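You operate a simulated robot arm through the tools that you are given. There is no shell and no other tool.

The job below is to be done with a simulated robot arm. You get a single attempt, and the scene is never put back.

Task
Press the orange peel twice and set its cup on the blue tray.
Fine: leave the press slide out. Where these are worked on the way, their far stop is far enough and under half their travel is too little: press slide.
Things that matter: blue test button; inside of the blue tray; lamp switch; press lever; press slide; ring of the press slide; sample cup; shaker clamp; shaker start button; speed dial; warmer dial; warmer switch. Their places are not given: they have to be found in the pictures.

It is judged by the outcome, as a careful person would: the job done as asked, and still so three seconds after it is handed in. It fails if anything else is knocked over, pushed out of place, dropped, spilled or broken.

Robot
A 7-joint arm with a two-finger parallel gripper, fixed in place. Base frame: the origin is at the foot of the arm, x ahead of it, y to its left, z up; the work surface is at about z = 0. Readings come in m, rad, newtons and seconds.
With the tool pointing down near the work surface it reaches from about 0.22 to 0.58 m from the base axis. Its first joint turns from -1.152 to 1.152 rad. Payload 2.5 kg.
The TCP is the grasp point between the finger pads, 0.023 m short of the fingertips. In the tool frame z runs along the fingers and y along their closing line. Largest opening 0.094 m; finger width 0.038, thickness 0.01; the body of the gripper, 0.054 by 0.096 m, starts 0.039 m behind the TCP.
Orientation is told as [roll, pitch, yaw] about the base's x, y, z axes, in that order, counted from this pose: with the fingers straight down and closing along the base's y, the tool's x points along the base's -x, its y along +y and its z along -z.

Tools
- The arm moves only by the tool play_rows. Its argument "increments" is a list of rows, each an object of numbers (a shift or turn left out is 0, a gripper value left out holds the last): "tx", "ty", "tz": the shift along the tool's x, y, z in m; "rx", "ry", "rz": the turn, a rotation vector about the tool's x, y, z in rad; "claw": the opening in per cent of the stroke, from 0 (shut) to 100 (fully open). In form: [{"tx": .., "ty": .., "tz": .., "rx": .., "ry": .., "rz": .., "claw": ..}, ...]. A call has 1 to 20 rows; each row shifts and turns the commanded pose from where the row before left it, along the tool's axes as they then stand. A row lasts 0.2 s, in which the tool goes at most 0.05 m and 0.15 rad; a call with a longer step from one row to the next is refused whole, and so is a gripper value outside its range. A pose out of reach is approached as far as the arm can. The call stops where the force on the tool passes 40 N (or 10 N more than at its start, if that is more) or the arm is blocked; 0.2 s more then pass. The fingers move at their own pace (about 0.108 m/s each) and stop on an object; they squeeze with about 26 N. The grip force told is the motor's: it shows also when the fingers shut on nothing. Time passes only in rows, and 0.2 s behind the last, so rows that do not move let the fingers close. The reply holds the time, the measured pose of the TCP, the force on the tool along the base axes, the opening and the grip force, in the units named above and with some noise, with the torque about the TCP (base axes, N m) and any sound that the robot's microphone picked up, and new pictures: "pictures" is both (left out), scene, wrist or none.
- Cameras (640 x 400 px; columns grow to the right, rows downward): "scene" is fixed at [0.1215, -0.4097, 0.5398]; the picture's right is [0.80, -0.60, 0.00], its down [-0.36, -0.49, -0.79] and it looks along [0.47, 0.64, -0.61] (base axes); focal length 214 px, centre (320, 200). "wrist" rides on the gripper at [0.086, 0.016, -0.075] in the tool frame; the picture's right is [-0.18, 0.98, 0.00], its down [-0.58, -0.11, -0.81] and it looks along [-0.79, -0.15, 0.59] (tool axes); focal length 243 px, centre (320, 200).
- measure_at(camera, pixels): there is no depth. For up to 12 entries [column, row, z] of the newest picture of that camera ("zoom" is the newest enlarged one), the place [x, y] in the base frame at which the ray of that pixel passes the height z, good to about 0.003 m. No time passes.
- close_up(camera, box): a new picture of the part [left, top, right, bottom] of that camera's present view, enlarged. No time passes.
- job_done(): hands the job in; it is judged then, once.

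Unless the task says otherwise, let go and move clear before handing in.

The tools are called after ">>>" as name(argument=value, ...) on one line, values as JSON. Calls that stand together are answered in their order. play_rows: Moves the arm, as the interface text tells. Its arguments: {"type":"object","properties":{"increments":{"type":"array","items":{"type":"object","properties":{"tx":{"type":"number"},"ty":{"type":"number"},"tz":{"type":"number"},"rx":{"type":"number"},"ry":{"type":"number"},"rz":{"type":"number"},"claw":{"type":"number"}}}},"pictures":{"type":"string","enum":["both","scene","wrist","none"]}},"required":["increments"]} The other tools are called the same way: measure_at (camera, pixels) gives the place at which the rays of pixels pass given heights; close_up (camera, box) takes an enlarged picture of a part of a camera's view; job_done () hands the job in.

At the start:

```text
time: 0.0
eef_pos: [0.2964, 0.1442, 0.4693]
tcp_rot: [0.002, -0.003, -0.001]
ft_force: [-0.8, 0.7, -0.1]
ft_torque: [0.0, -0.02, -0.03]
grip_width: 0.094
finger_force: 0.0
```

scene: 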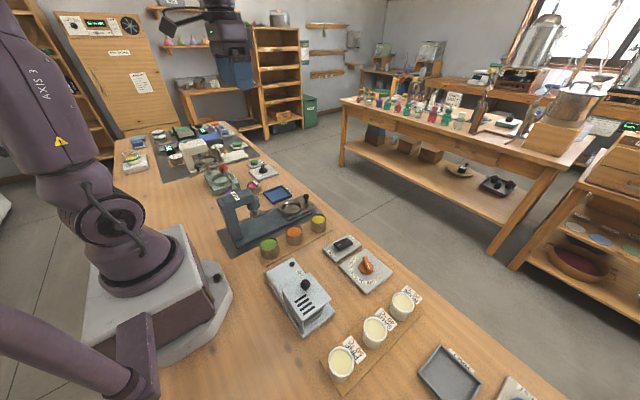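
wrist: 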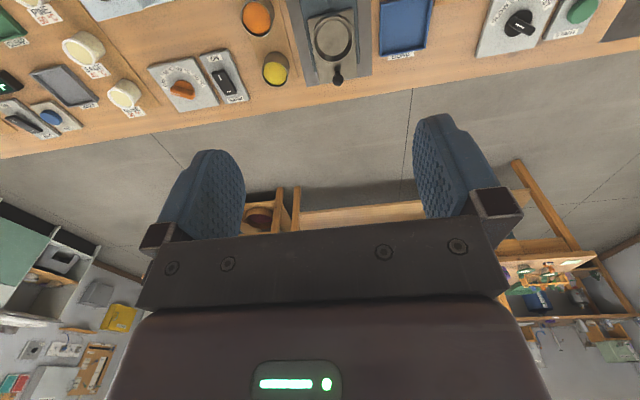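

The scene picture shows the press near (265,215), with cups of green, orange and yellow in front at (270,245), (294,235), (318,222). I'll enlarge these areas before moving.

>>> close_up(camera="scene", box=[200, 150, 360, 270])

>>> close_up(camera="scene", box=[250, 220, 430, 390])

>>> close_up(camera="scene", box=[110, 110, 290, 210])

>>> close_up(camera="wrist", box=[220, 0, 460, 120])

```text
3.33 times, centred on (280, 210) of scene
```

zoom: 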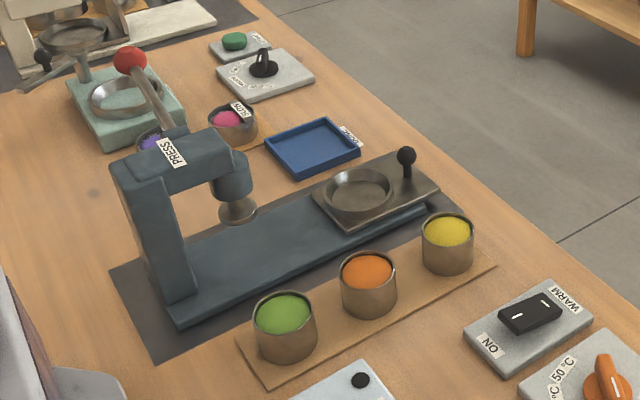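

```text
2.35 times, centred on (340, 305) of scene
```

zoom: 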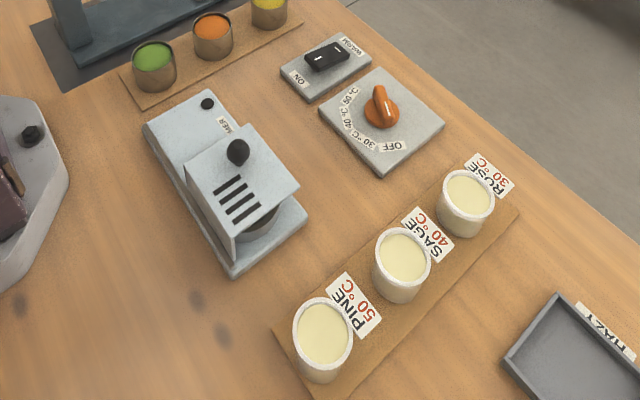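

```text
3.56 times, centred on (200, 160) of scene
```

zoom: 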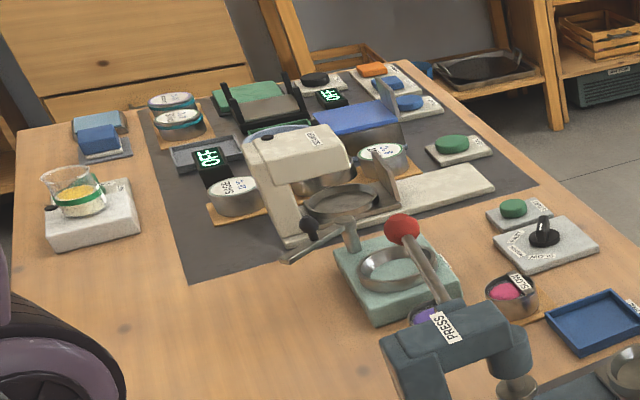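

```text
2.67 times, centred on (340, 60) of wrist
```

zoom: 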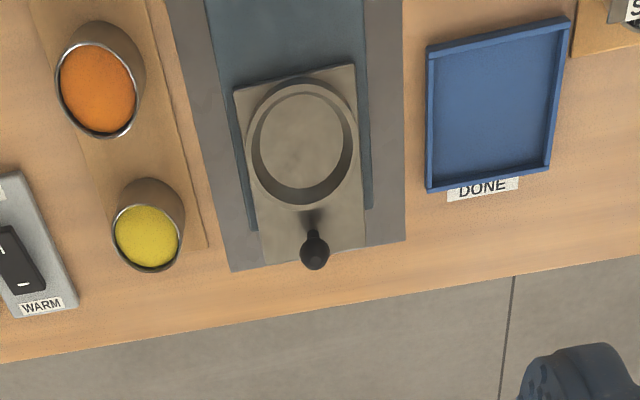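

The zooms show the press slide out with an empty ring (zoom 1 at (358,192)), the orange cup beside it, the lever with a red ball at (130,60), and the blue "DONE" tray. I'll measure these at several heights.

>>> close_up(camera="scene", box=[216, 160, 328, 230])

>>> measure_at(camera="scene", pixels=[[291.4, 207.6, 0.03], [291.4, 207.6, 0.05], [305.8, 196.8, 0.06], [294.1, 231.6, 0.05], [294.1, 231.6, 0.07], [277.6, 194.4, 0.005], [223, 168, 0.2], [223, 168, 0.25], [223, 168, 0.3], [255.4, 213, 0.1], [318, 219, 0.06], [269, 244, 0.06]])

>>> measure_at(camera="wrist", pixels=[[333, 53, 0.03], [333, 53, 0.05], [338, 83, 0.06], [255, 34, 0.05], [255, 34, 0.07], [405, 38, 0.005], [275, 88, 0.05], [275, 88, 0.07]])

```text
5.71 times, centred on (272, 195) of scene
```

zoom: 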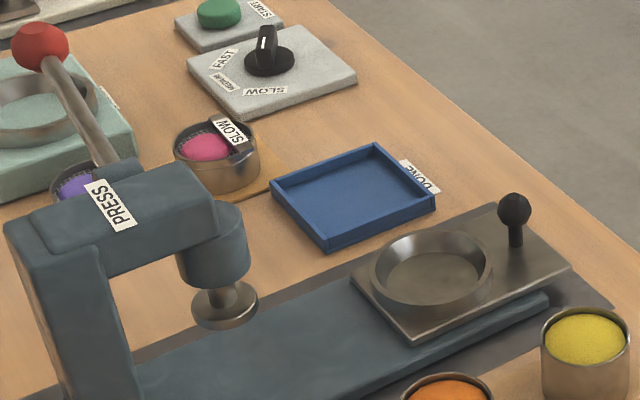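

```text
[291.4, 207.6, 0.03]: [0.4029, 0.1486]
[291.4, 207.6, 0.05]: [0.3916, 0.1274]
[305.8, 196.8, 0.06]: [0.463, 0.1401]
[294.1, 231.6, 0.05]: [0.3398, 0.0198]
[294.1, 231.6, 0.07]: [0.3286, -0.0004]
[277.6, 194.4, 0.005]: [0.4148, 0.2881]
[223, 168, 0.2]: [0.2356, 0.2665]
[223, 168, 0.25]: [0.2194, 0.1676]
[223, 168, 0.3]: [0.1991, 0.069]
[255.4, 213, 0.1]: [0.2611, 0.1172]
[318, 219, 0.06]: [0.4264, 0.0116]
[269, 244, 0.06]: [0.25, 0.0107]
```

```text
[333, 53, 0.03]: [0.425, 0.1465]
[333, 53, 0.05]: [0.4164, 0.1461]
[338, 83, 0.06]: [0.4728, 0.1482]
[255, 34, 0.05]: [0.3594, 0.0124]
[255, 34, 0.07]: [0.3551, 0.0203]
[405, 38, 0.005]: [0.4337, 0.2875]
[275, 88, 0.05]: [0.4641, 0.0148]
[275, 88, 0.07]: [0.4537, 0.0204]
```

The wrist rows I used were off because that zoom was centred on row 60. I'll measure again with corrected pixels.

>>> measure_at(camera="wrist", pixels=[[333.6, 38.6, 0.03], [333.6, 38.6, 0.05], [337.7, 78.7, 0.05], [337.7, 78.7, 0.07], [256.4, 19.5, 0.04], [256.4, 19.5, 0.06], [406.4, 24, 0.005], [275, 73.9, 0.04], [275, 73.9, 0.06]])

>>> measure_at(camera="zoom", pixels=[[352, 197, 0.005], [432, 272, 0.03], [432, 272, 0.04], [513, 210, 0.05], [513, 210, 0.07], [225, 305, 0.06], [225, 305, 0.08], [225, 305, 0.1], [40, 45, 0.18], [40, 45, 0.22]])

```text
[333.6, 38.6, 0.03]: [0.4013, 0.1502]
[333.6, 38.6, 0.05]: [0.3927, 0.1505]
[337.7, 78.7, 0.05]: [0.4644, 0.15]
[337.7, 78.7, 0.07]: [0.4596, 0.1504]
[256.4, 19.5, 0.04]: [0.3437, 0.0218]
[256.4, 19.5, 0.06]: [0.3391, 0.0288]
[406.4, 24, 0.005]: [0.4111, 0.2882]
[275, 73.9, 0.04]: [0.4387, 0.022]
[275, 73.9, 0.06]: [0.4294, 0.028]
```

```text
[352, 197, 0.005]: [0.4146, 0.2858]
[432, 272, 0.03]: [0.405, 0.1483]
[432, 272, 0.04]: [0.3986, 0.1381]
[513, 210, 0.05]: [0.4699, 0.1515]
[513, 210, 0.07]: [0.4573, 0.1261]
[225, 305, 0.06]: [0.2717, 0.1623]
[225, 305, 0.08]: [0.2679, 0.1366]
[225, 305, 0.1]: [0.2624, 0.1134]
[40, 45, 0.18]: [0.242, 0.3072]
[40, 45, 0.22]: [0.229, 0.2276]
```

Two views agree: ring centre about (0.403, 0.149), knob about (0.467, 0.150), orange cup about (0.341, 0.024) and tray about (0.413, 0.287). I'll move the wrist camera to the +y side to see how the lever is built.

>>> play_rows(increments=[{"ty": 0.04, "tz": 0.01}, {"ty": 0.04, "tz": 0.01}, {"ty": 0.04, "tz": 0.01}, {"ty": 0.04, "tz": 0.01}, {"ty": 0.04, "tz": 0.01}, {"ty": 0.04, "tz": 0.01}, {"rz": 0.145}, {"rz": 0.145}, {"rz": 0.145}, {"rz": 0.145}, {"rz": 0.145}, {"rz": 0.145}, {"rz": 0.145}, {"rz": 0.145}, {"rz": 0.145}, {"rz": 0.145}, {"rz": 0.12}])

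```text
time: 3.6
eef_pos: [0.2973, 0.3835, 0.4087]
tcp_rot: [0.003, 0.0, -1.574]
ft_force: [0.2, 0.2, 0.0]
ft_torque: [0.04, 0.03, -0.03]
grip_width: 0.0938
finger_force: 0.1
```

scene: 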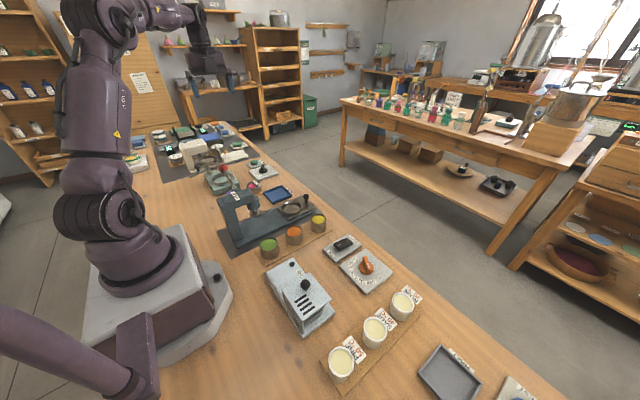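
wrist: 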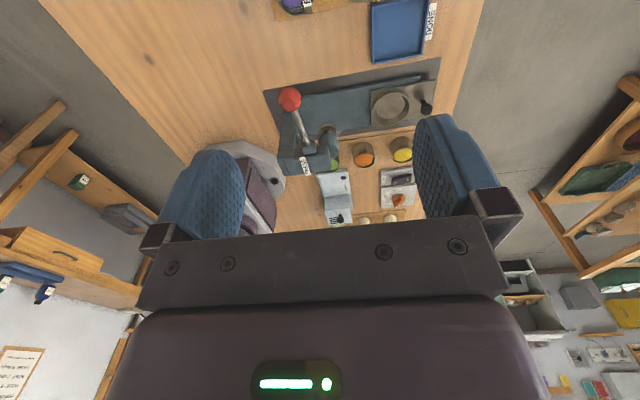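

The wrist camera now sees the lever from the +y side, with the red ball at (289,98) and the pivot near (307,145). I'll triangulate these against the scene camera.

>>> close_up(camera="wrist", box=[240, 50, 440, 175])

>>> measure_at(camera="wrist", pixels=[[289, 98, 0.16], [289, 98, 0.18], [289, 98, 0.2], [289, 98, 0.22], [289, 98, 0.24], [289, 98, 0.26], [307, 145, 0.12], [307, 145, 0.16], [307, 145, 0.2]])

>>> measure_at(camera="scene", pixels=[[223, 167.9, 0.16], [223, 167.9, 0.18], [223, 167.9, 0.2], [223, 167.9, 0.22], [223, 167.9, 0.24], [223, 167.9, 0.26]])

```text
3.20 times, centred on (340, 112) of wrist
```

zoom: 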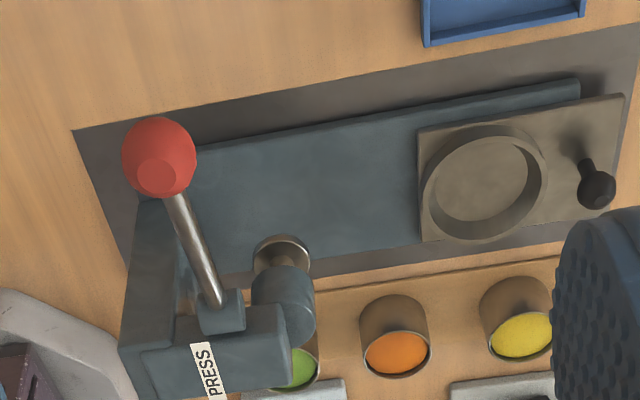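

```text
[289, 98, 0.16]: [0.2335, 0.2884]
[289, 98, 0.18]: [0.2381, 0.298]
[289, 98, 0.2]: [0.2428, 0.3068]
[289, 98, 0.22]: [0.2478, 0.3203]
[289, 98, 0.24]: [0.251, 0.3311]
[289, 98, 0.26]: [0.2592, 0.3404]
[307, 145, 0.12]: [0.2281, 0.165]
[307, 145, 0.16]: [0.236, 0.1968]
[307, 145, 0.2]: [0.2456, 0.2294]
```

```text
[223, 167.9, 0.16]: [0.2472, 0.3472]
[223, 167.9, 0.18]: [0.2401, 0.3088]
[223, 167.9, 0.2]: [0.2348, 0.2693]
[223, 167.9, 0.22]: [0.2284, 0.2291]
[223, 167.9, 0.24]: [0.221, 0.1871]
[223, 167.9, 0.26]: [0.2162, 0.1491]
```

The rays meet at about (0.239, 0.300, 0.183), so the lever sticks out toward +y from the press head. It's pressed by bringing the ball down. I'll move lower now to get accurate dimensions of the cup, ring and plunger.

>>> play_rows(increments=[{"tx": -0.028, "ty": 0.0055, "tz": 0.0237}, {"tx": -0.028, "ty": 0.0055, "tz": 0.0237}, {"tx": -0.028, "ty": 0.0055, "tz": 0.0237}, {"tx": -0.028, "ty": 0.0055, "tz": 0.0237}, {"tx": -0.028, "ty": 0.0055, "tz": 0.0237}, {"tx": -0.028, "ty": 0.0055, "tz": 0.0237}, {"tx": -0.028, "ty": 0.0055, "tz": 0.0237}, {"tx": -0.028, "ty": 0.0055, "tz": 0.0237}])

```text
time: 5.4
eef_pos: [0.3422, 0.1586, 0.2187]
tcp_rot: [0.003, 0.0, -1.571]
ft_force: [-0.2, -0.3, 0.2]
ft_torque: [0.04, 0.0, 0.03]
grip_width: 0.0941
finger_force: 0.0
```

scene: 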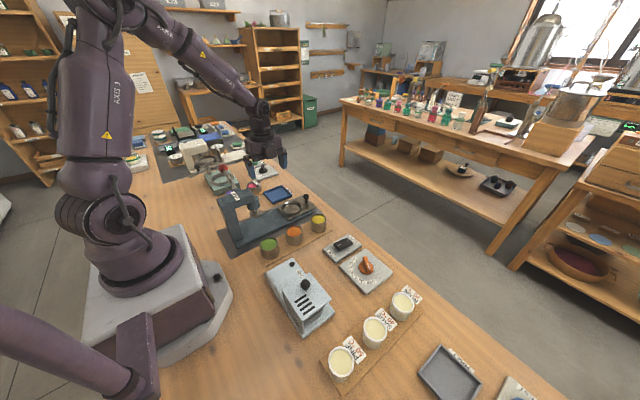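
wrist: 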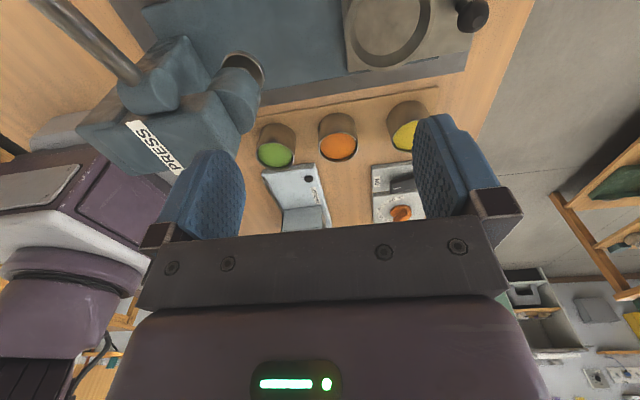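

>>> close_up(camera="wrist", box=[240, 70, 440, 195])

>>> close_up(camera="wrist", box=[310, 0, 500, 119])

>>> close_up(camera="scene", box=[248, 190, 336, 245])

```text
3.20 times, centred on (340, 132) of wrist
```

zoom: 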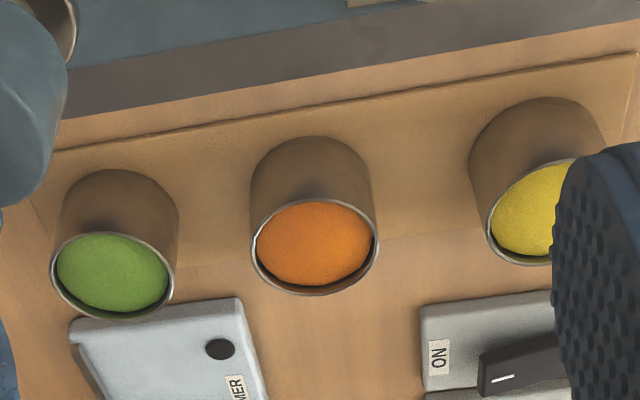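

```text
3.36 times, centred on (405, 60) of wrist
```

zoom: 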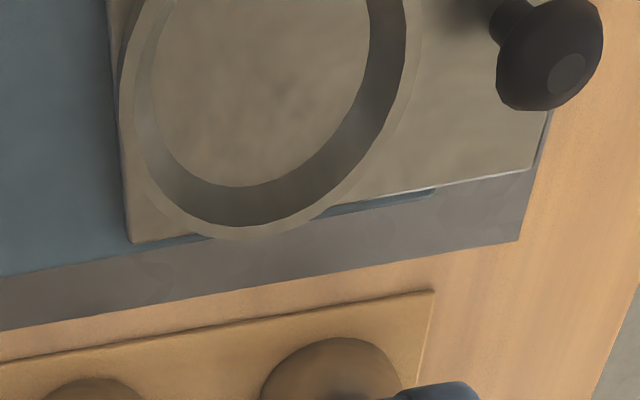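

```text
7.27 times, centred on (292, 218) of scene
```

zoom: 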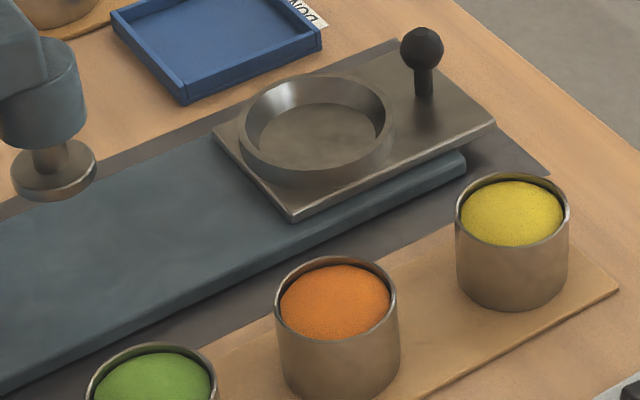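

The orange cup rim is centred at wrist (338.1,146.7) and scene (294.2,231.8). I'll triangulate its height and diameter, along with the ring, the slide and the plunger.

>>> measure_at(camera="wrist", pixels=[[338.1, 146.7, 0.04], [338.1, 146.7, 0.05], [338.1, 146.7, 0.06], [318.1, 148, 0.05], [358.1, 146, 0.05], [338.1, 160.5, 0.05], [338.1, 132, 0.05], [336.9, 112.5, 0.005], [318.3, 123, 0.02], [356, 124, 0.02]])

>>> measure_at(camera="zoom", pixels=[[336, 300, 0.04], [336, 300, 0.05], [336, 300, 0.06], [315, 112, 0.03], [315, 112, 0.04], [421, 50, 0.05], [421, 50, 0.06], [54, 170, 0.06], [54, 170, 0.07], [54, 170, 0.08]])

>>> measure_at(camera="scene", pixels=[[280.8, 207.7, 0.04], [302.1, 206.2, 0.04], [288.3, 220.5, 0.02], [316, 207.6, 0.02], [277.5, 209.1, 0.02], [302.5, 196, 0.02]])

```text
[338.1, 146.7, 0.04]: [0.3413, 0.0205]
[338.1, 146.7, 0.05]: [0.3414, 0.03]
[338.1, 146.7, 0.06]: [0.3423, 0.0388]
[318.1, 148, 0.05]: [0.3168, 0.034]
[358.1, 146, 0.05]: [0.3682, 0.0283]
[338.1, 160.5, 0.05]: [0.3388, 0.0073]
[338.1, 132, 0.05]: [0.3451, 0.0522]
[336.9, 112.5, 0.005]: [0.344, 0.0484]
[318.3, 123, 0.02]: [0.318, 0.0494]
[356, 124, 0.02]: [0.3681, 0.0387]
```

```text
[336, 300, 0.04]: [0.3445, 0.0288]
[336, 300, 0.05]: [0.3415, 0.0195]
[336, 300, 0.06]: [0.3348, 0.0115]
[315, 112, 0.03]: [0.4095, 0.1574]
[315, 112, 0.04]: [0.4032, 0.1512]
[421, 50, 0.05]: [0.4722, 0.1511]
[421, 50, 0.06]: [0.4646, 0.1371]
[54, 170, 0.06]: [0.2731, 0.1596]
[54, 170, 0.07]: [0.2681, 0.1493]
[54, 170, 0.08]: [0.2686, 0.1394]
```

```text
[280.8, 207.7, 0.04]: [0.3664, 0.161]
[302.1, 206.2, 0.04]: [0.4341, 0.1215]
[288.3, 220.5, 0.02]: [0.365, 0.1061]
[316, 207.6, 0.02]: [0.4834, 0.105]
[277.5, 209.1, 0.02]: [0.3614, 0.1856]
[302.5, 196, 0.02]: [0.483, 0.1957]
```

The cup rim is at about z 0.0445, centre (0.342, 0.0245), diameter about 0.052. Next I'll triangulate the slide's top height and the ring rim from matching points in both views.

>>> measure_at(camera="wrist", pixels=[[347.9, 72.8, 0.01], [347.9, 72.8, 0.02], [347.9, 72.8, 0.03], [467.5, 51.1, 0.02], [467.5, 51.1, 0.03], [379.8, 71.5, 0.03], [379.8, 71.5, 0.04], [472, 14, 0.04], [472, 14, 0.05], [472, 14, 0.06]])

>>> measure_at(camera="scene", pixels=[[288.3, 219.8, 0.01], [288.3, 219.8, 0.02], [288.3, 219.8, 0.03], [316, 207.6, 0.02], [316, 207.6, 0.03], [292, 213.5, 0.03], [292, 213.5, 0.04], [305.9, 197, 0.04], [305.9, 197, 0.05], [305.9, 197, 0.06]])

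```text
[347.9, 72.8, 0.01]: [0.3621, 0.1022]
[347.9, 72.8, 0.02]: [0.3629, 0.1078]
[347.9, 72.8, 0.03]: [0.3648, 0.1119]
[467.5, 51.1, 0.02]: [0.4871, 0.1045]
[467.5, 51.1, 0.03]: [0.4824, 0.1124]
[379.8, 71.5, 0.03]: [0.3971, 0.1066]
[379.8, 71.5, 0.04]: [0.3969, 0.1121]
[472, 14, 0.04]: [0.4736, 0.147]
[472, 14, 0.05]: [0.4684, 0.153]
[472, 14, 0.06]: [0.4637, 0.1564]
```

```text
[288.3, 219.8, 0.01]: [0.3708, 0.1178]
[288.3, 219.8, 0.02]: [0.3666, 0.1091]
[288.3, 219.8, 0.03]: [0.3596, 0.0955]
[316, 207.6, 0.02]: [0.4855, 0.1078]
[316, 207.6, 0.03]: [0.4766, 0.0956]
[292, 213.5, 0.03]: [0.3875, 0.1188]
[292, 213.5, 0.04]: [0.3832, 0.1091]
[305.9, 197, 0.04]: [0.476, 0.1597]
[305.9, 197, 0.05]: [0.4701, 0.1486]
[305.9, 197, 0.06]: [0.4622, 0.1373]
```

The slide top is at z ≈ 0.021, the ring rim at about 0.037 and the knob ball at (0.471, 0.150, 0.048). I'll check that nearby things, the blower box and the warm switch, clear the fingers at the cup.

>>> measure_at(camera="wrist", pixels=[[315, 163.3, 0.02], [315, 163.3, 0.05], [372.8, 166.4, 0.02], [262, 170, 0.05], [277, 150, 0.045], [402, 135, 0.045]])

>>> play_rows(increments=[{"tx": -0.034, "tz": 0.015, "claw": 75}, {"tx": -0.034, "tz": 0.02}, {"tx": -0.034, "tz": 0.02}, {"tx": -0.0321, "tz": 0.02}, {"tz": 0.015}])

```text
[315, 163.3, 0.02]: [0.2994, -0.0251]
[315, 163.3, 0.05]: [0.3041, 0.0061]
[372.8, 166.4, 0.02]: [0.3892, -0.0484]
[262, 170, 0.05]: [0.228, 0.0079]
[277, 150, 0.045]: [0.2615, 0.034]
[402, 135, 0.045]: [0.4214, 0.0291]
```

```text
time: 6.6
eef_pos: [0.342, 0.0267, 0.1289]
tcp_rot: [0.002, 0.003, -1.571]
ft_force: [-0.4, 1.1, -0.2]
ft_torque: [0.0, 0.0, 0.01]
grip_width: 0.0706
finger_force: 0.1
```

scene: 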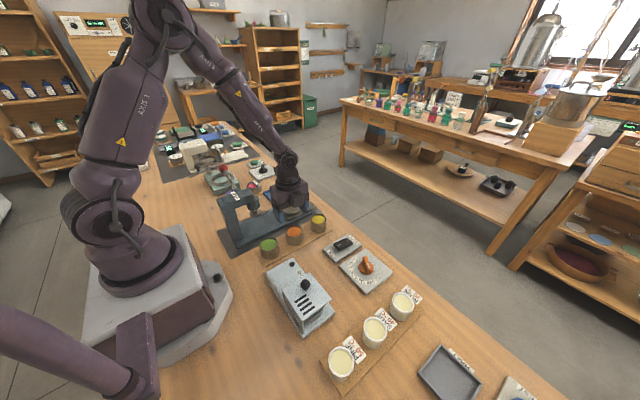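
wrist: 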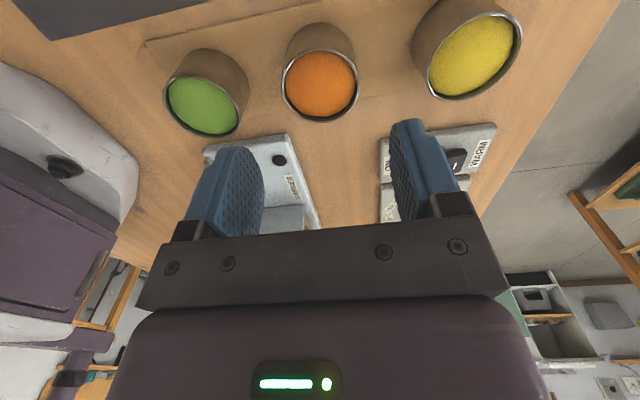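

The cup is now below the gripper, with its rim at wrist (320,84). I'll refine its centre before going down.

>>> close_up(camera="wrist", box=[240, 0, 432, 120])

>>> measure_at(camera="wrist", pixels=[[320, 84.5, 0.0445], [282, 88, 0.0445], [358, 83, 0.0445], [320, 51, 0.0445], [320, 121, 0.0445], [205, 160, 0.03], [290, 134, 0.02]])

```text
3.33 times, centred on (336, 60) of wrist
```

zoom: 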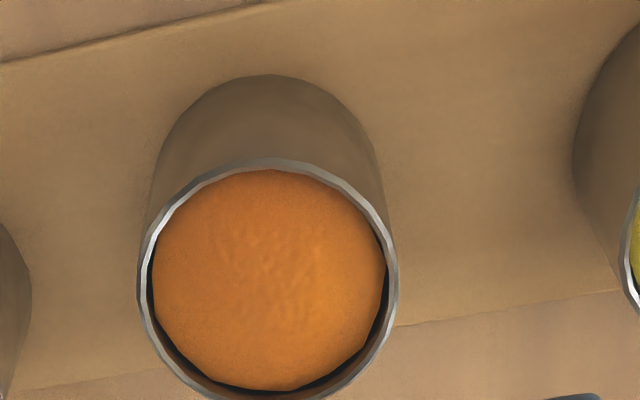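

```text
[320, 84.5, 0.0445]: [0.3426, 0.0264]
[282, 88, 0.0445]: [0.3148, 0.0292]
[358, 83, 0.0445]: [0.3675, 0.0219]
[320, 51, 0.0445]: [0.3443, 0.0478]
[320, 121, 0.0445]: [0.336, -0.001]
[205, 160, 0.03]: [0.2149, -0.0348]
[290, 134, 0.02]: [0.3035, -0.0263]
```

The cup centre comes out at about (0.341, 0.0245). I'll descend to z 0.047 and close.

>>> play_rows(increments=[{"tx": -0.002, "ty": -0.0005, "tz": 0.025}, {"tz": 0.025}, {"tz": 0.02}, {"tz": 0.0119}, {}, {"claw": 0}, {}, {}, {}])

```text
time: 8.6
eef_pos: [0.3406, 0.025, 0.0485]
tcp_rot: [0.004, 0.001, -1.573]
ft_force: [-0.8, 0.9, -0.6]
ft_torque: [-0.01, 0.02, 0.01]
grip_width: 0.0533
finger_force: 25.8
```

scene: 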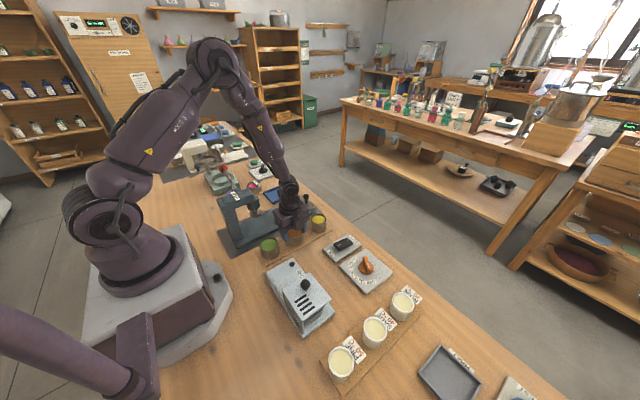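
wrist: 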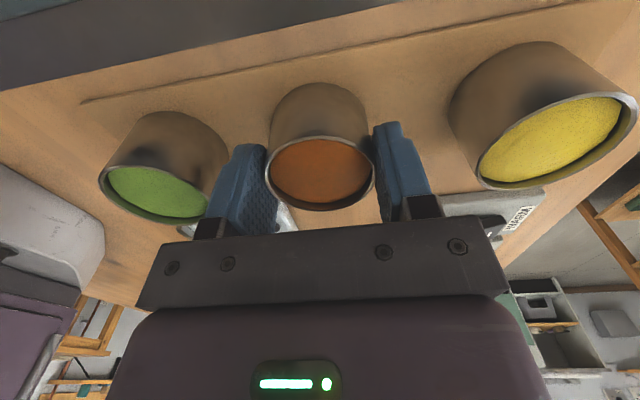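

The cup is held (width 0.0533, force 26 N). I'll lift it slowly and carry it above the ring.

>>> play_rows(increments=[{"tz": -0.01}, {"tz": -0.02}, {"tz": -0.025}, {"tz": -0.02}, {"tx": 0.02, "ty": 0.01}, {"tx": 0.03, "ty": 0.0147}, {"tx": 0.03, "ty": 0.0147}, {"tx": 0.025, "ty": 0.0123}, {"tx": 0.02, "ty": 0.01}, {}])

```text
time: 10.8
eef_pos: [0.4023, 0.1484, 0.1251]
tcp_rot: [0.001, 0.003, -1.57]
ft_force: [0.1, -0.2, -0.8]
ft_torque: [0.01, -0.01, 0.0]
grip_width: 0.0535
finger_force: 25.9
```

scene: 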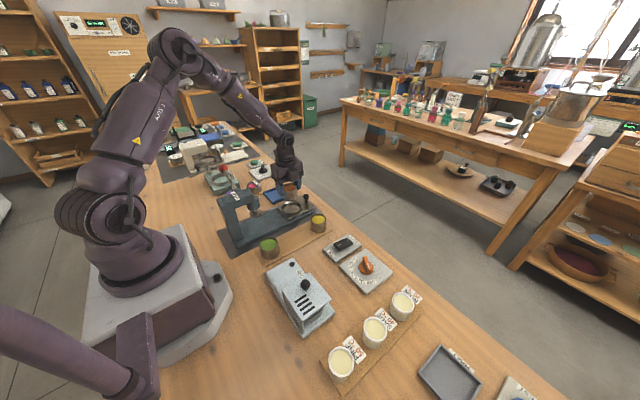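
wrist: 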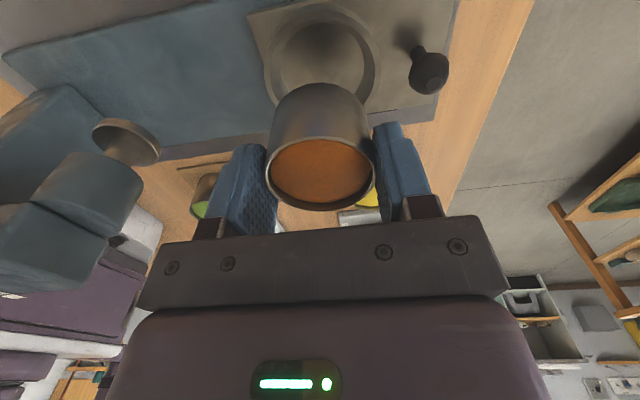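

The cup hangs over the ring, and the ring's rim shows at wrist (322,60). I'll measure the rim centre from here.

>>> close_up(camera="wrist", box=[240, 0, 432, 120])

>>> close_up(camera="scene", box=[248, 170, 336, 225])

```text
3.33 times, centred on (336, 60) of wrist
```

zoom: 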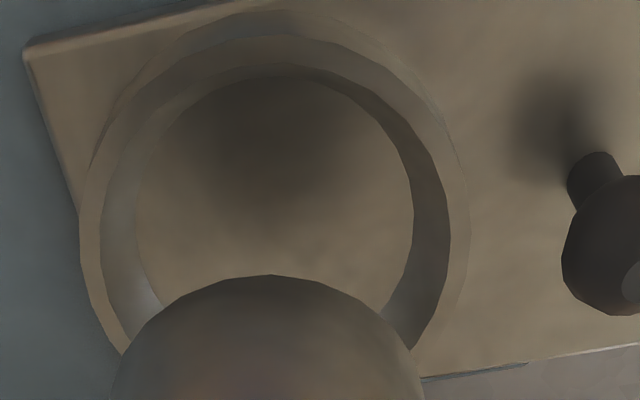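

```text
7.27 times, centred on (292, 198) of scene
```

zoom: 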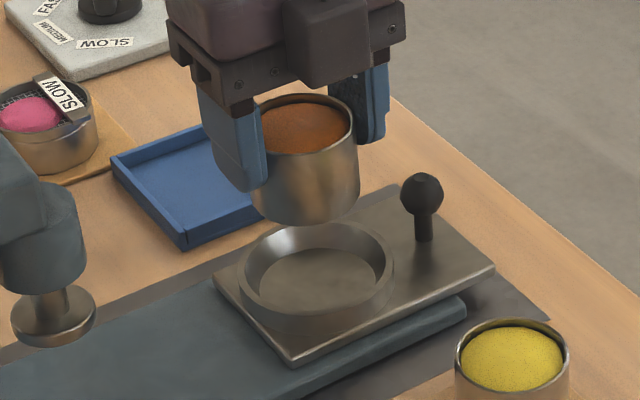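

>>> measure_at(camera="wrist", pixels=[[281.1, 66, 0.021], [363.9, 66, 0.021], [328, 21, 0.021], [270, 66, 0.037], [375, 66, 0.037], [323, 10, 0.037], [264, 66, 0.037], [380.4, 66, 0.037], [289, 91, 0.021], [355, 91, 0.021]])

>>> measure_at(camera="zoom", pixels=[[258, 292, 0.021], [379, 286, 0.021], [318, 283, 0.021], [240, 284, 0.037], [393, 277, 0.037], [316, 262, 0.037]])

```text
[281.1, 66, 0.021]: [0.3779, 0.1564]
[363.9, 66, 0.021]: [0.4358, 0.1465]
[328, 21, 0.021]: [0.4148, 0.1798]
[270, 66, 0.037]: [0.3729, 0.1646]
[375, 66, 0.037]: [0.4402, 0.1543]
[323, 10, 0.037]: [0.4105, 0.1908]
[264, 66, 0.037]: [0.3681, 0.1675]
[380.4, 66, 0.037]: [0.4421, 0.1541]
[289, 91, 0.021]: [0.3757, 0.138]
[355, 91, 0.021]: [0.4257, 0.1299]
```

```text
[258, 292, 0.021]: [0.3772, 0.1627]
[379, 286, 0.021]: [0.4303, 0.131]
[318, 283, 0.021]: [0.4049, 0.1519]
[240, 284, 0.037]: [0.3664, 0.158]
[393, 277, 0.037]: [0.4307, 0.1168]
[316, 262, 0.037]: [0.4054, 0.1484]
```

The ring's centre is about (0.405, 0.150). I'll align with it and lower the cup into the ring, slowing near the floor.

>>> play_rows(increments=[{"tx": 0.0016, "ty": 0.0027}, {"tz": 0.02}, {"tz": 0.02}, {"tz": 0.01}, {"tz": 0.005}, {"tz": 0.002}, {}])

```text
time: 12.4
eef_pos: [0.4049, 0.1506, 0.0642]
tcp_rot: [0.003, 0.002, -1.571]
ft_force: [0.1, 0.6, -0.6]
ft_torque: [0.0, -0.03, 0.01]
grip_width: 0.0531
finger_force: 26.8
```

scene: 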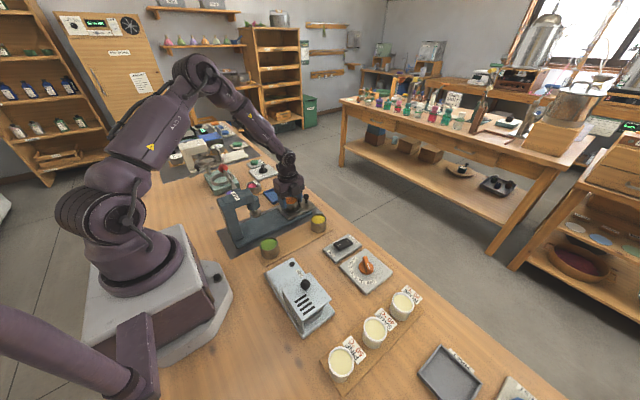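
wrist: 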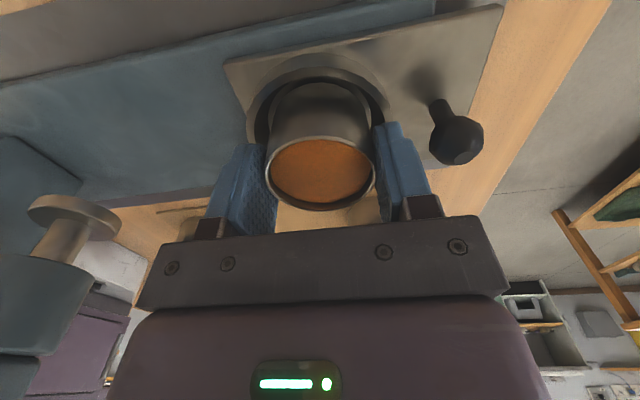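

The cup sits inside the ring walls and nothing has touched yet. I'll creep down until there is contact.

>>> play_rows(increments=[{"tz": 0.001}, {}], pictures="none")

>>> close_up(camera="scene", box=[248, 170, 336, 225])

>>> close_up(camera="wrist", box=[224, 40, 416, 160])

```text
time: 13.0
eef_pos: [0.4049, 0.1499, 0.0649]
tcp_rot: [0.004, 0.001, -1.57]
ft_force: [0.9, 0.0, -1.1]
ft_torque: [0.02, 0.06, 0.0]
grip_width: 0.0532
finger_force: 25.7
```

```text
7.27 times, centred on (292, 198) of scene
```

zoom: 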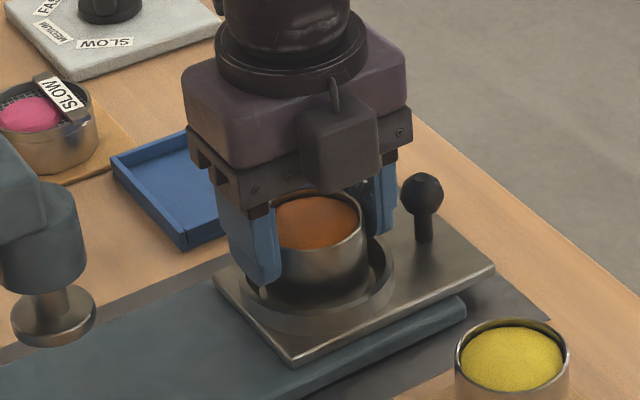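

```text
3.33 times, centred on (320, 100) of wrist
```

zoom: 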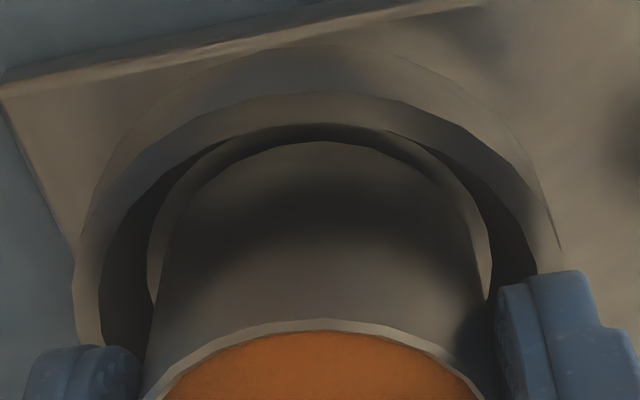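

The cup is centred in the ring, and still no force shows. I'll go down another 1 mm at a time.

>>> play_rows(increments=[{"tz": 0.001}, {"tz": 0.001}, {}], pictures="none")

```text
time: 13.8
eef_pos: [0.4054, 0.1518, 0.0638]
tcp_rot: [0.004, 0.0, -1.57]
ft_force: [-9.1, -1.9, 28.4]
ft_torque: [-0.08, 0.57, 0.0]
grip_width: 0.0534
finger_force: 26.2
```

The force rose to 28 N upward, so the cup has reached the ring floor. I'll ease up 1.5 mm, open and rise.

>>> play_rows(increments=[{"tz": -0.0015}, {}, {"claw": 78}, {}, {}])

>>> close_up(camera="wrist", box=[224, 40, 416, 160])

>>> close_up(camera="scene", box=[248, 170, 336, 225])

```text
time: 15.0
eef_pos: [0.4061, 0.1515, 0.064]
tcp_rot: [0.003, 0.002, -1.57]
ft_force: [0.5, 0.0, 0.0]
ft_torque: [0.02, -0.02, -0.01]
grip_width: 0.0733
finger_force: 0.0
```

scene: 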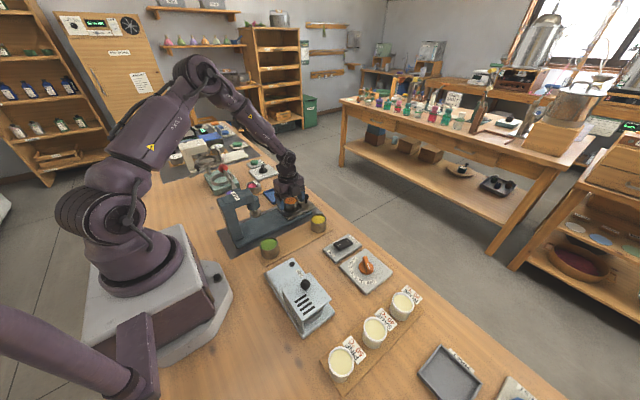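
wrist: 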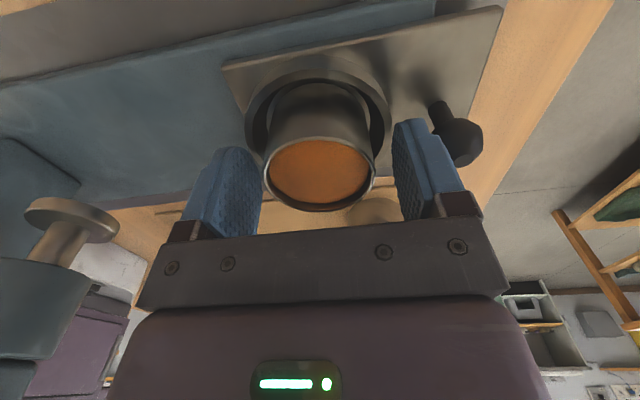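

```text
3.33 times, centred on (320, 100) of wrist
```

zoom: 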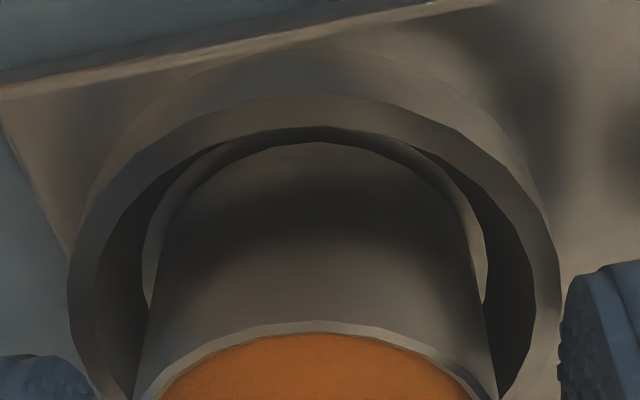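

```text
7.27 times, centred on (292, 198) of scene
```

zoom: 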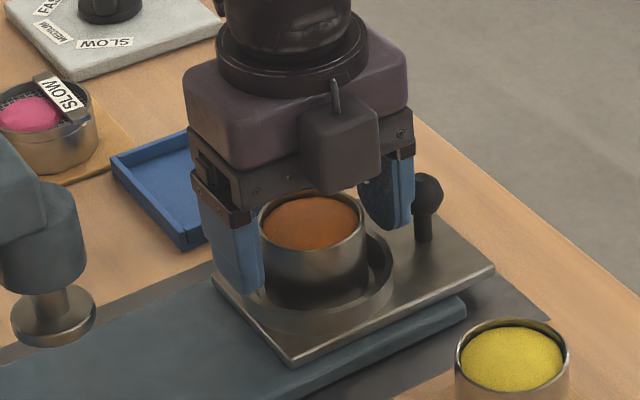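

The cup stands in the ring and has been released. I'll rise straight up, move past the knob, close the fingers and come down on the knob's outer side.

>>> play_rows(increments=[{"tz": -0.015}, {"tz": -0.03}, {"tz": -0.03}, {"tz": -0.015}, {"ty": 0.03, "claw": 0}, {"ty": 0.035}, {"ty": 0.035}, {"ty": 0.007, "tx": -0.0015}, {}])

>>> close_up(camera="scene", box=[220, 150, 348, 230])

```text
time: 17.0
eef_pos: [0.5134, 0.1497, 0.1545]
tcp_rot: [0.002, 0.003, -1.569]
ft_force: [0.0, 0.5, -0.5]
ft_torque: [-0.01, 0.02, -0.03]
grip_width: 0.0
finger_force: 25.9
```

scene: 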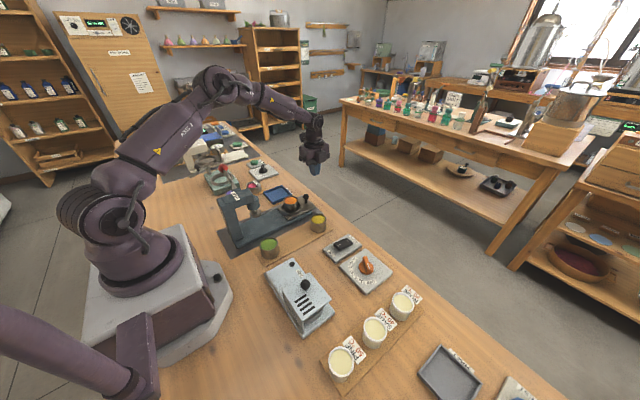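
wrist: 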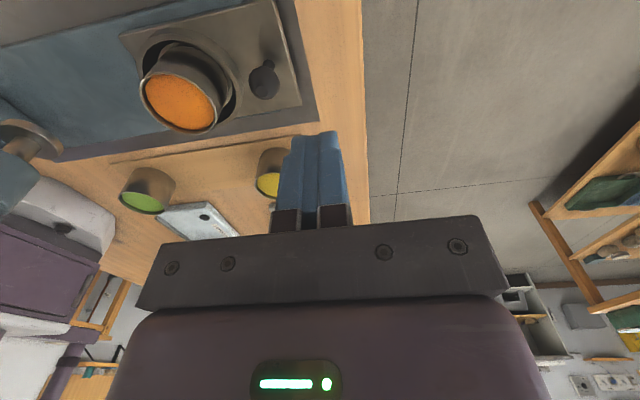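

```text
5.00 times, centred on (284, 190) of scene
```

zoom: 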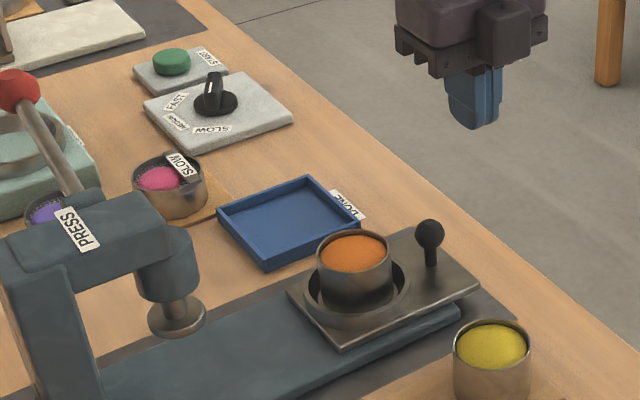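

The cup stands in the ring with the knob free. Before pushing I'll compare the plunger foot's height with the cup rim.

>>> measure_at(camera="zoom", pixels=[[354, 254, 0.055], [354, 254, 0.06], [354, 254, 0.065], [177, 313, 0.07], [177, 313, 0.075], [177, 313, 0.08], [177, 325, 0.065], [177, 325, 0.07], [177, 325, 0.06], [188, 268, 0.1], [147, 215, 0.15]])

>>> close_up(camera="wrist", box=[0, 90, 112, 160])

```text
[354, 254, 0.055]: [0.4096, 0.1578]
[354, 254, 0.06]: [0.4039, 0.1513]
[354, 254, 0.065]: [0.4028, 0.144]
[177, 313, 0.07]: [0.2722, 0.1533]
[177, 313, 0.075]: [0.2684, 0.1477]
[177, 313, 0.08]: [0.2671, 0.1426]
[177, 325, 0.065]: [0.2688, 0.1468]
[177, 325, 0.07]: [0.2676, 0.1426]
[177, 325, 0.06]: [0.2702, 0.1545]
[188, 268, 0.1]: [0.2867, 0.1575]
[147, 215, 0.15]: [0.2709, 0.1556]
```

```text
5.71 times, centred on (56, 125) of wrist
```

zoom: 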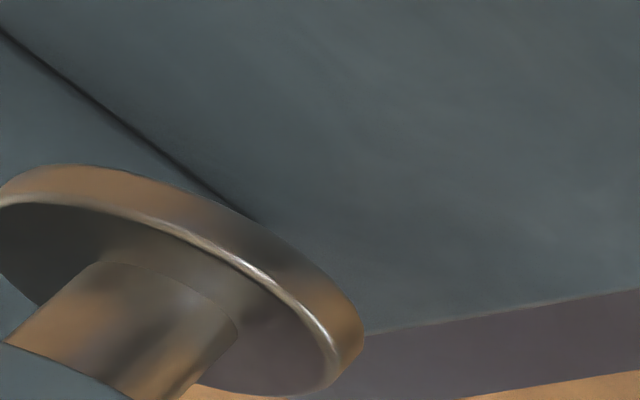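

The cup rim at z ≈ 0.061 fits just under the foot (bottom ≈ 0.065, diameter ≈ 0.039). I'll descend beside the knob and start pushing the slide inward.

>>> play_rows(increments=[{"tz": 0.03}, {"tz": 0.03}, {"tz": 0.025}, {"tz": 0.0095}, {"ty": -0.01}, {"ty": -0.01}, {"ty": -0.01}, {"ty": -0.01}, {"ty": -0.01}, {}])

>>> close_up(camera="scene", box=[220, 150, 348, 230])

```text
time: 19.2
eef_pos: [0.4641, 0.1491, 0.0599]
tcp_rot: [0.003, 0.001, -1.57]
ft_force: [0.6, -0.5, -0.9]
ft_torque: [-0.03, -0.03, -0.04]
grip_width: 0.0
finger_force: 26.2
```

scene: 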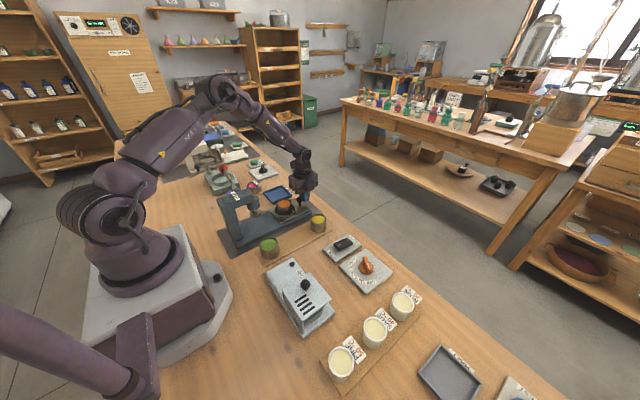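
wrist: 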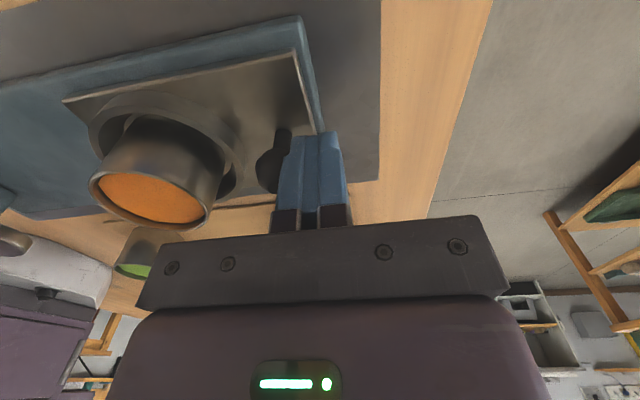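

```text
5.00 times, centred on (284, 190) of scene
```

zoom: 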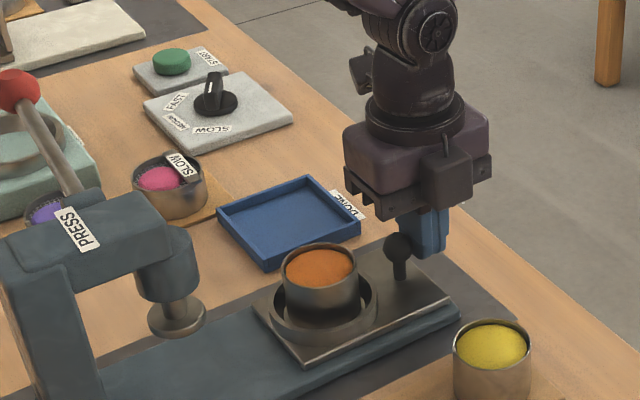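

The slide moves easily with the cup, with about 0.03 m done. I'll keep pushing slowly up to just before the plunger.

>>> play_rows(increments=[{"ty": -0.01}, {"ty": -0.01}, {"ty": -0.01}, {"ty": -0.01}, {"ty": -0.01}, {"ty": -0.01}, {}])

>>> close_up(camera="scene", box=[220, 150, 348, 230])

```text
time: 20.8
eef_pos: [0.4032, 0.1496, 0.0593]
tcp_rot: [0.002, 0.001, -1.571]
ft_force: [0.2, 0.9, -0.2]
ft_torque: [-0.02, 0.0, 0.0]
grip_width: 0.0
finger_force: 26.4
```

scene: 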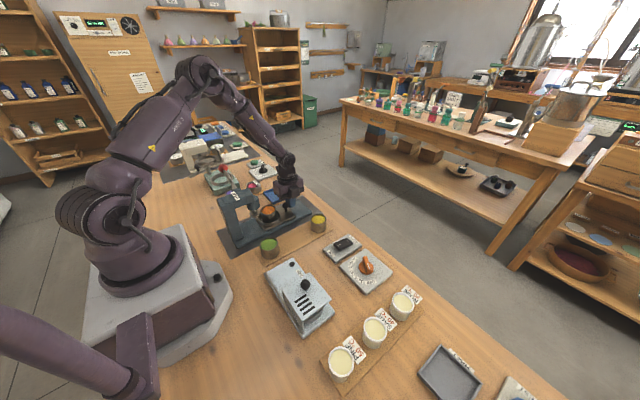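
wrist: 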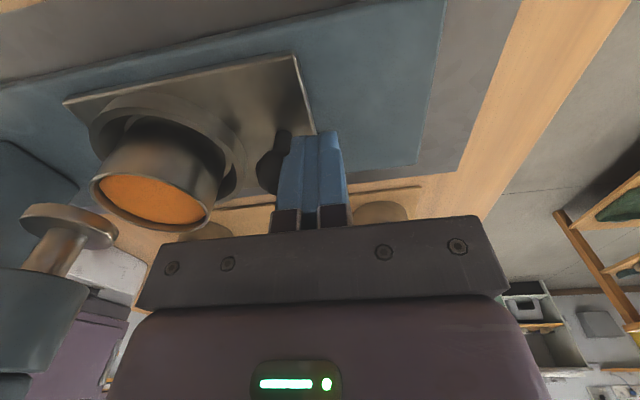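

```text
5.00 times, centred on (284, 190) of scene
```

zoom: 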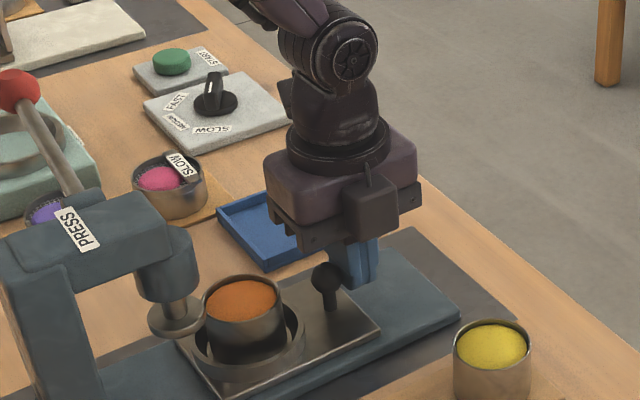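

The cup's leading rim has just reached the plunger foot. I'll go on in small steps and watch the force for any contact.

>>> play_rows(increments=[{"ty": -0.004}, {"ty": -0.004}, {"ty": -0.004}, {}])

>>> close_up(camera="scene", box=[230, 190, 310, 240])

>>> close_up(camera="wrist", box=[0, 130, 240, 280])

```text
time: 21.8
eef_pos: [0.3904, 0.1502, 0.0601]
tcp_rot: [0.003, 0.001, -1.571]
ft_force: [1.2, 0.6, 0.1]
ft_torque: [0.02, -0.02, 0.0]
grip_width: 0.0
finger_force: 26.0
```

scene: 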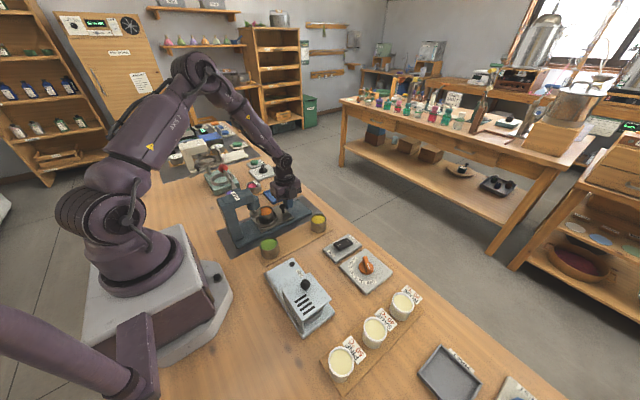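
wrist: 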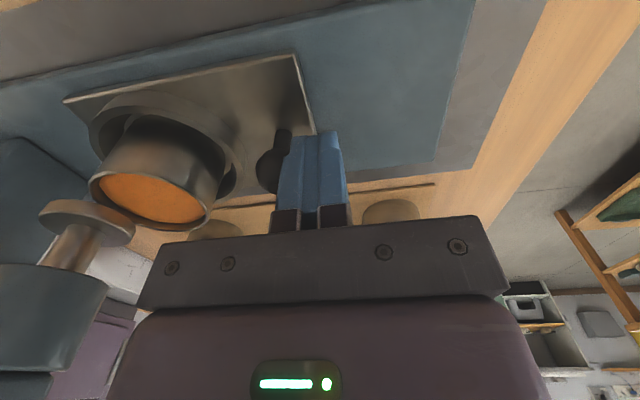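

```text
8.00 times, centred on (270, 215) of scene
```

zoom: 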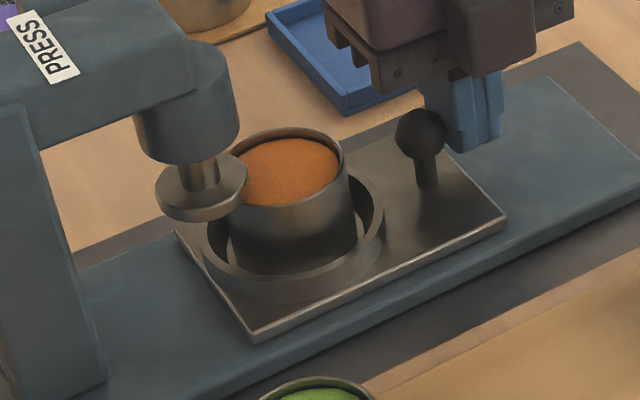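

```text
2.67 times, centred on (120, 205) of wrist
```

zoom: 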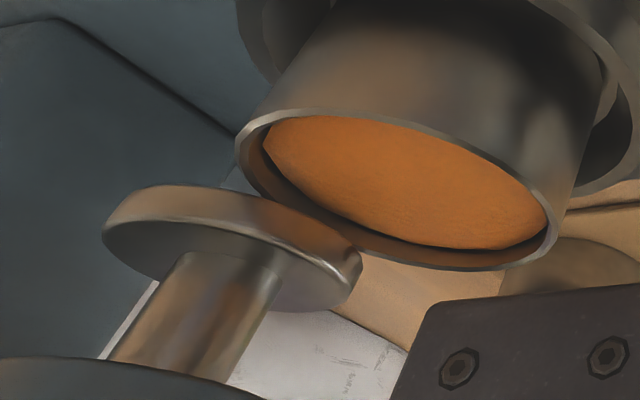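

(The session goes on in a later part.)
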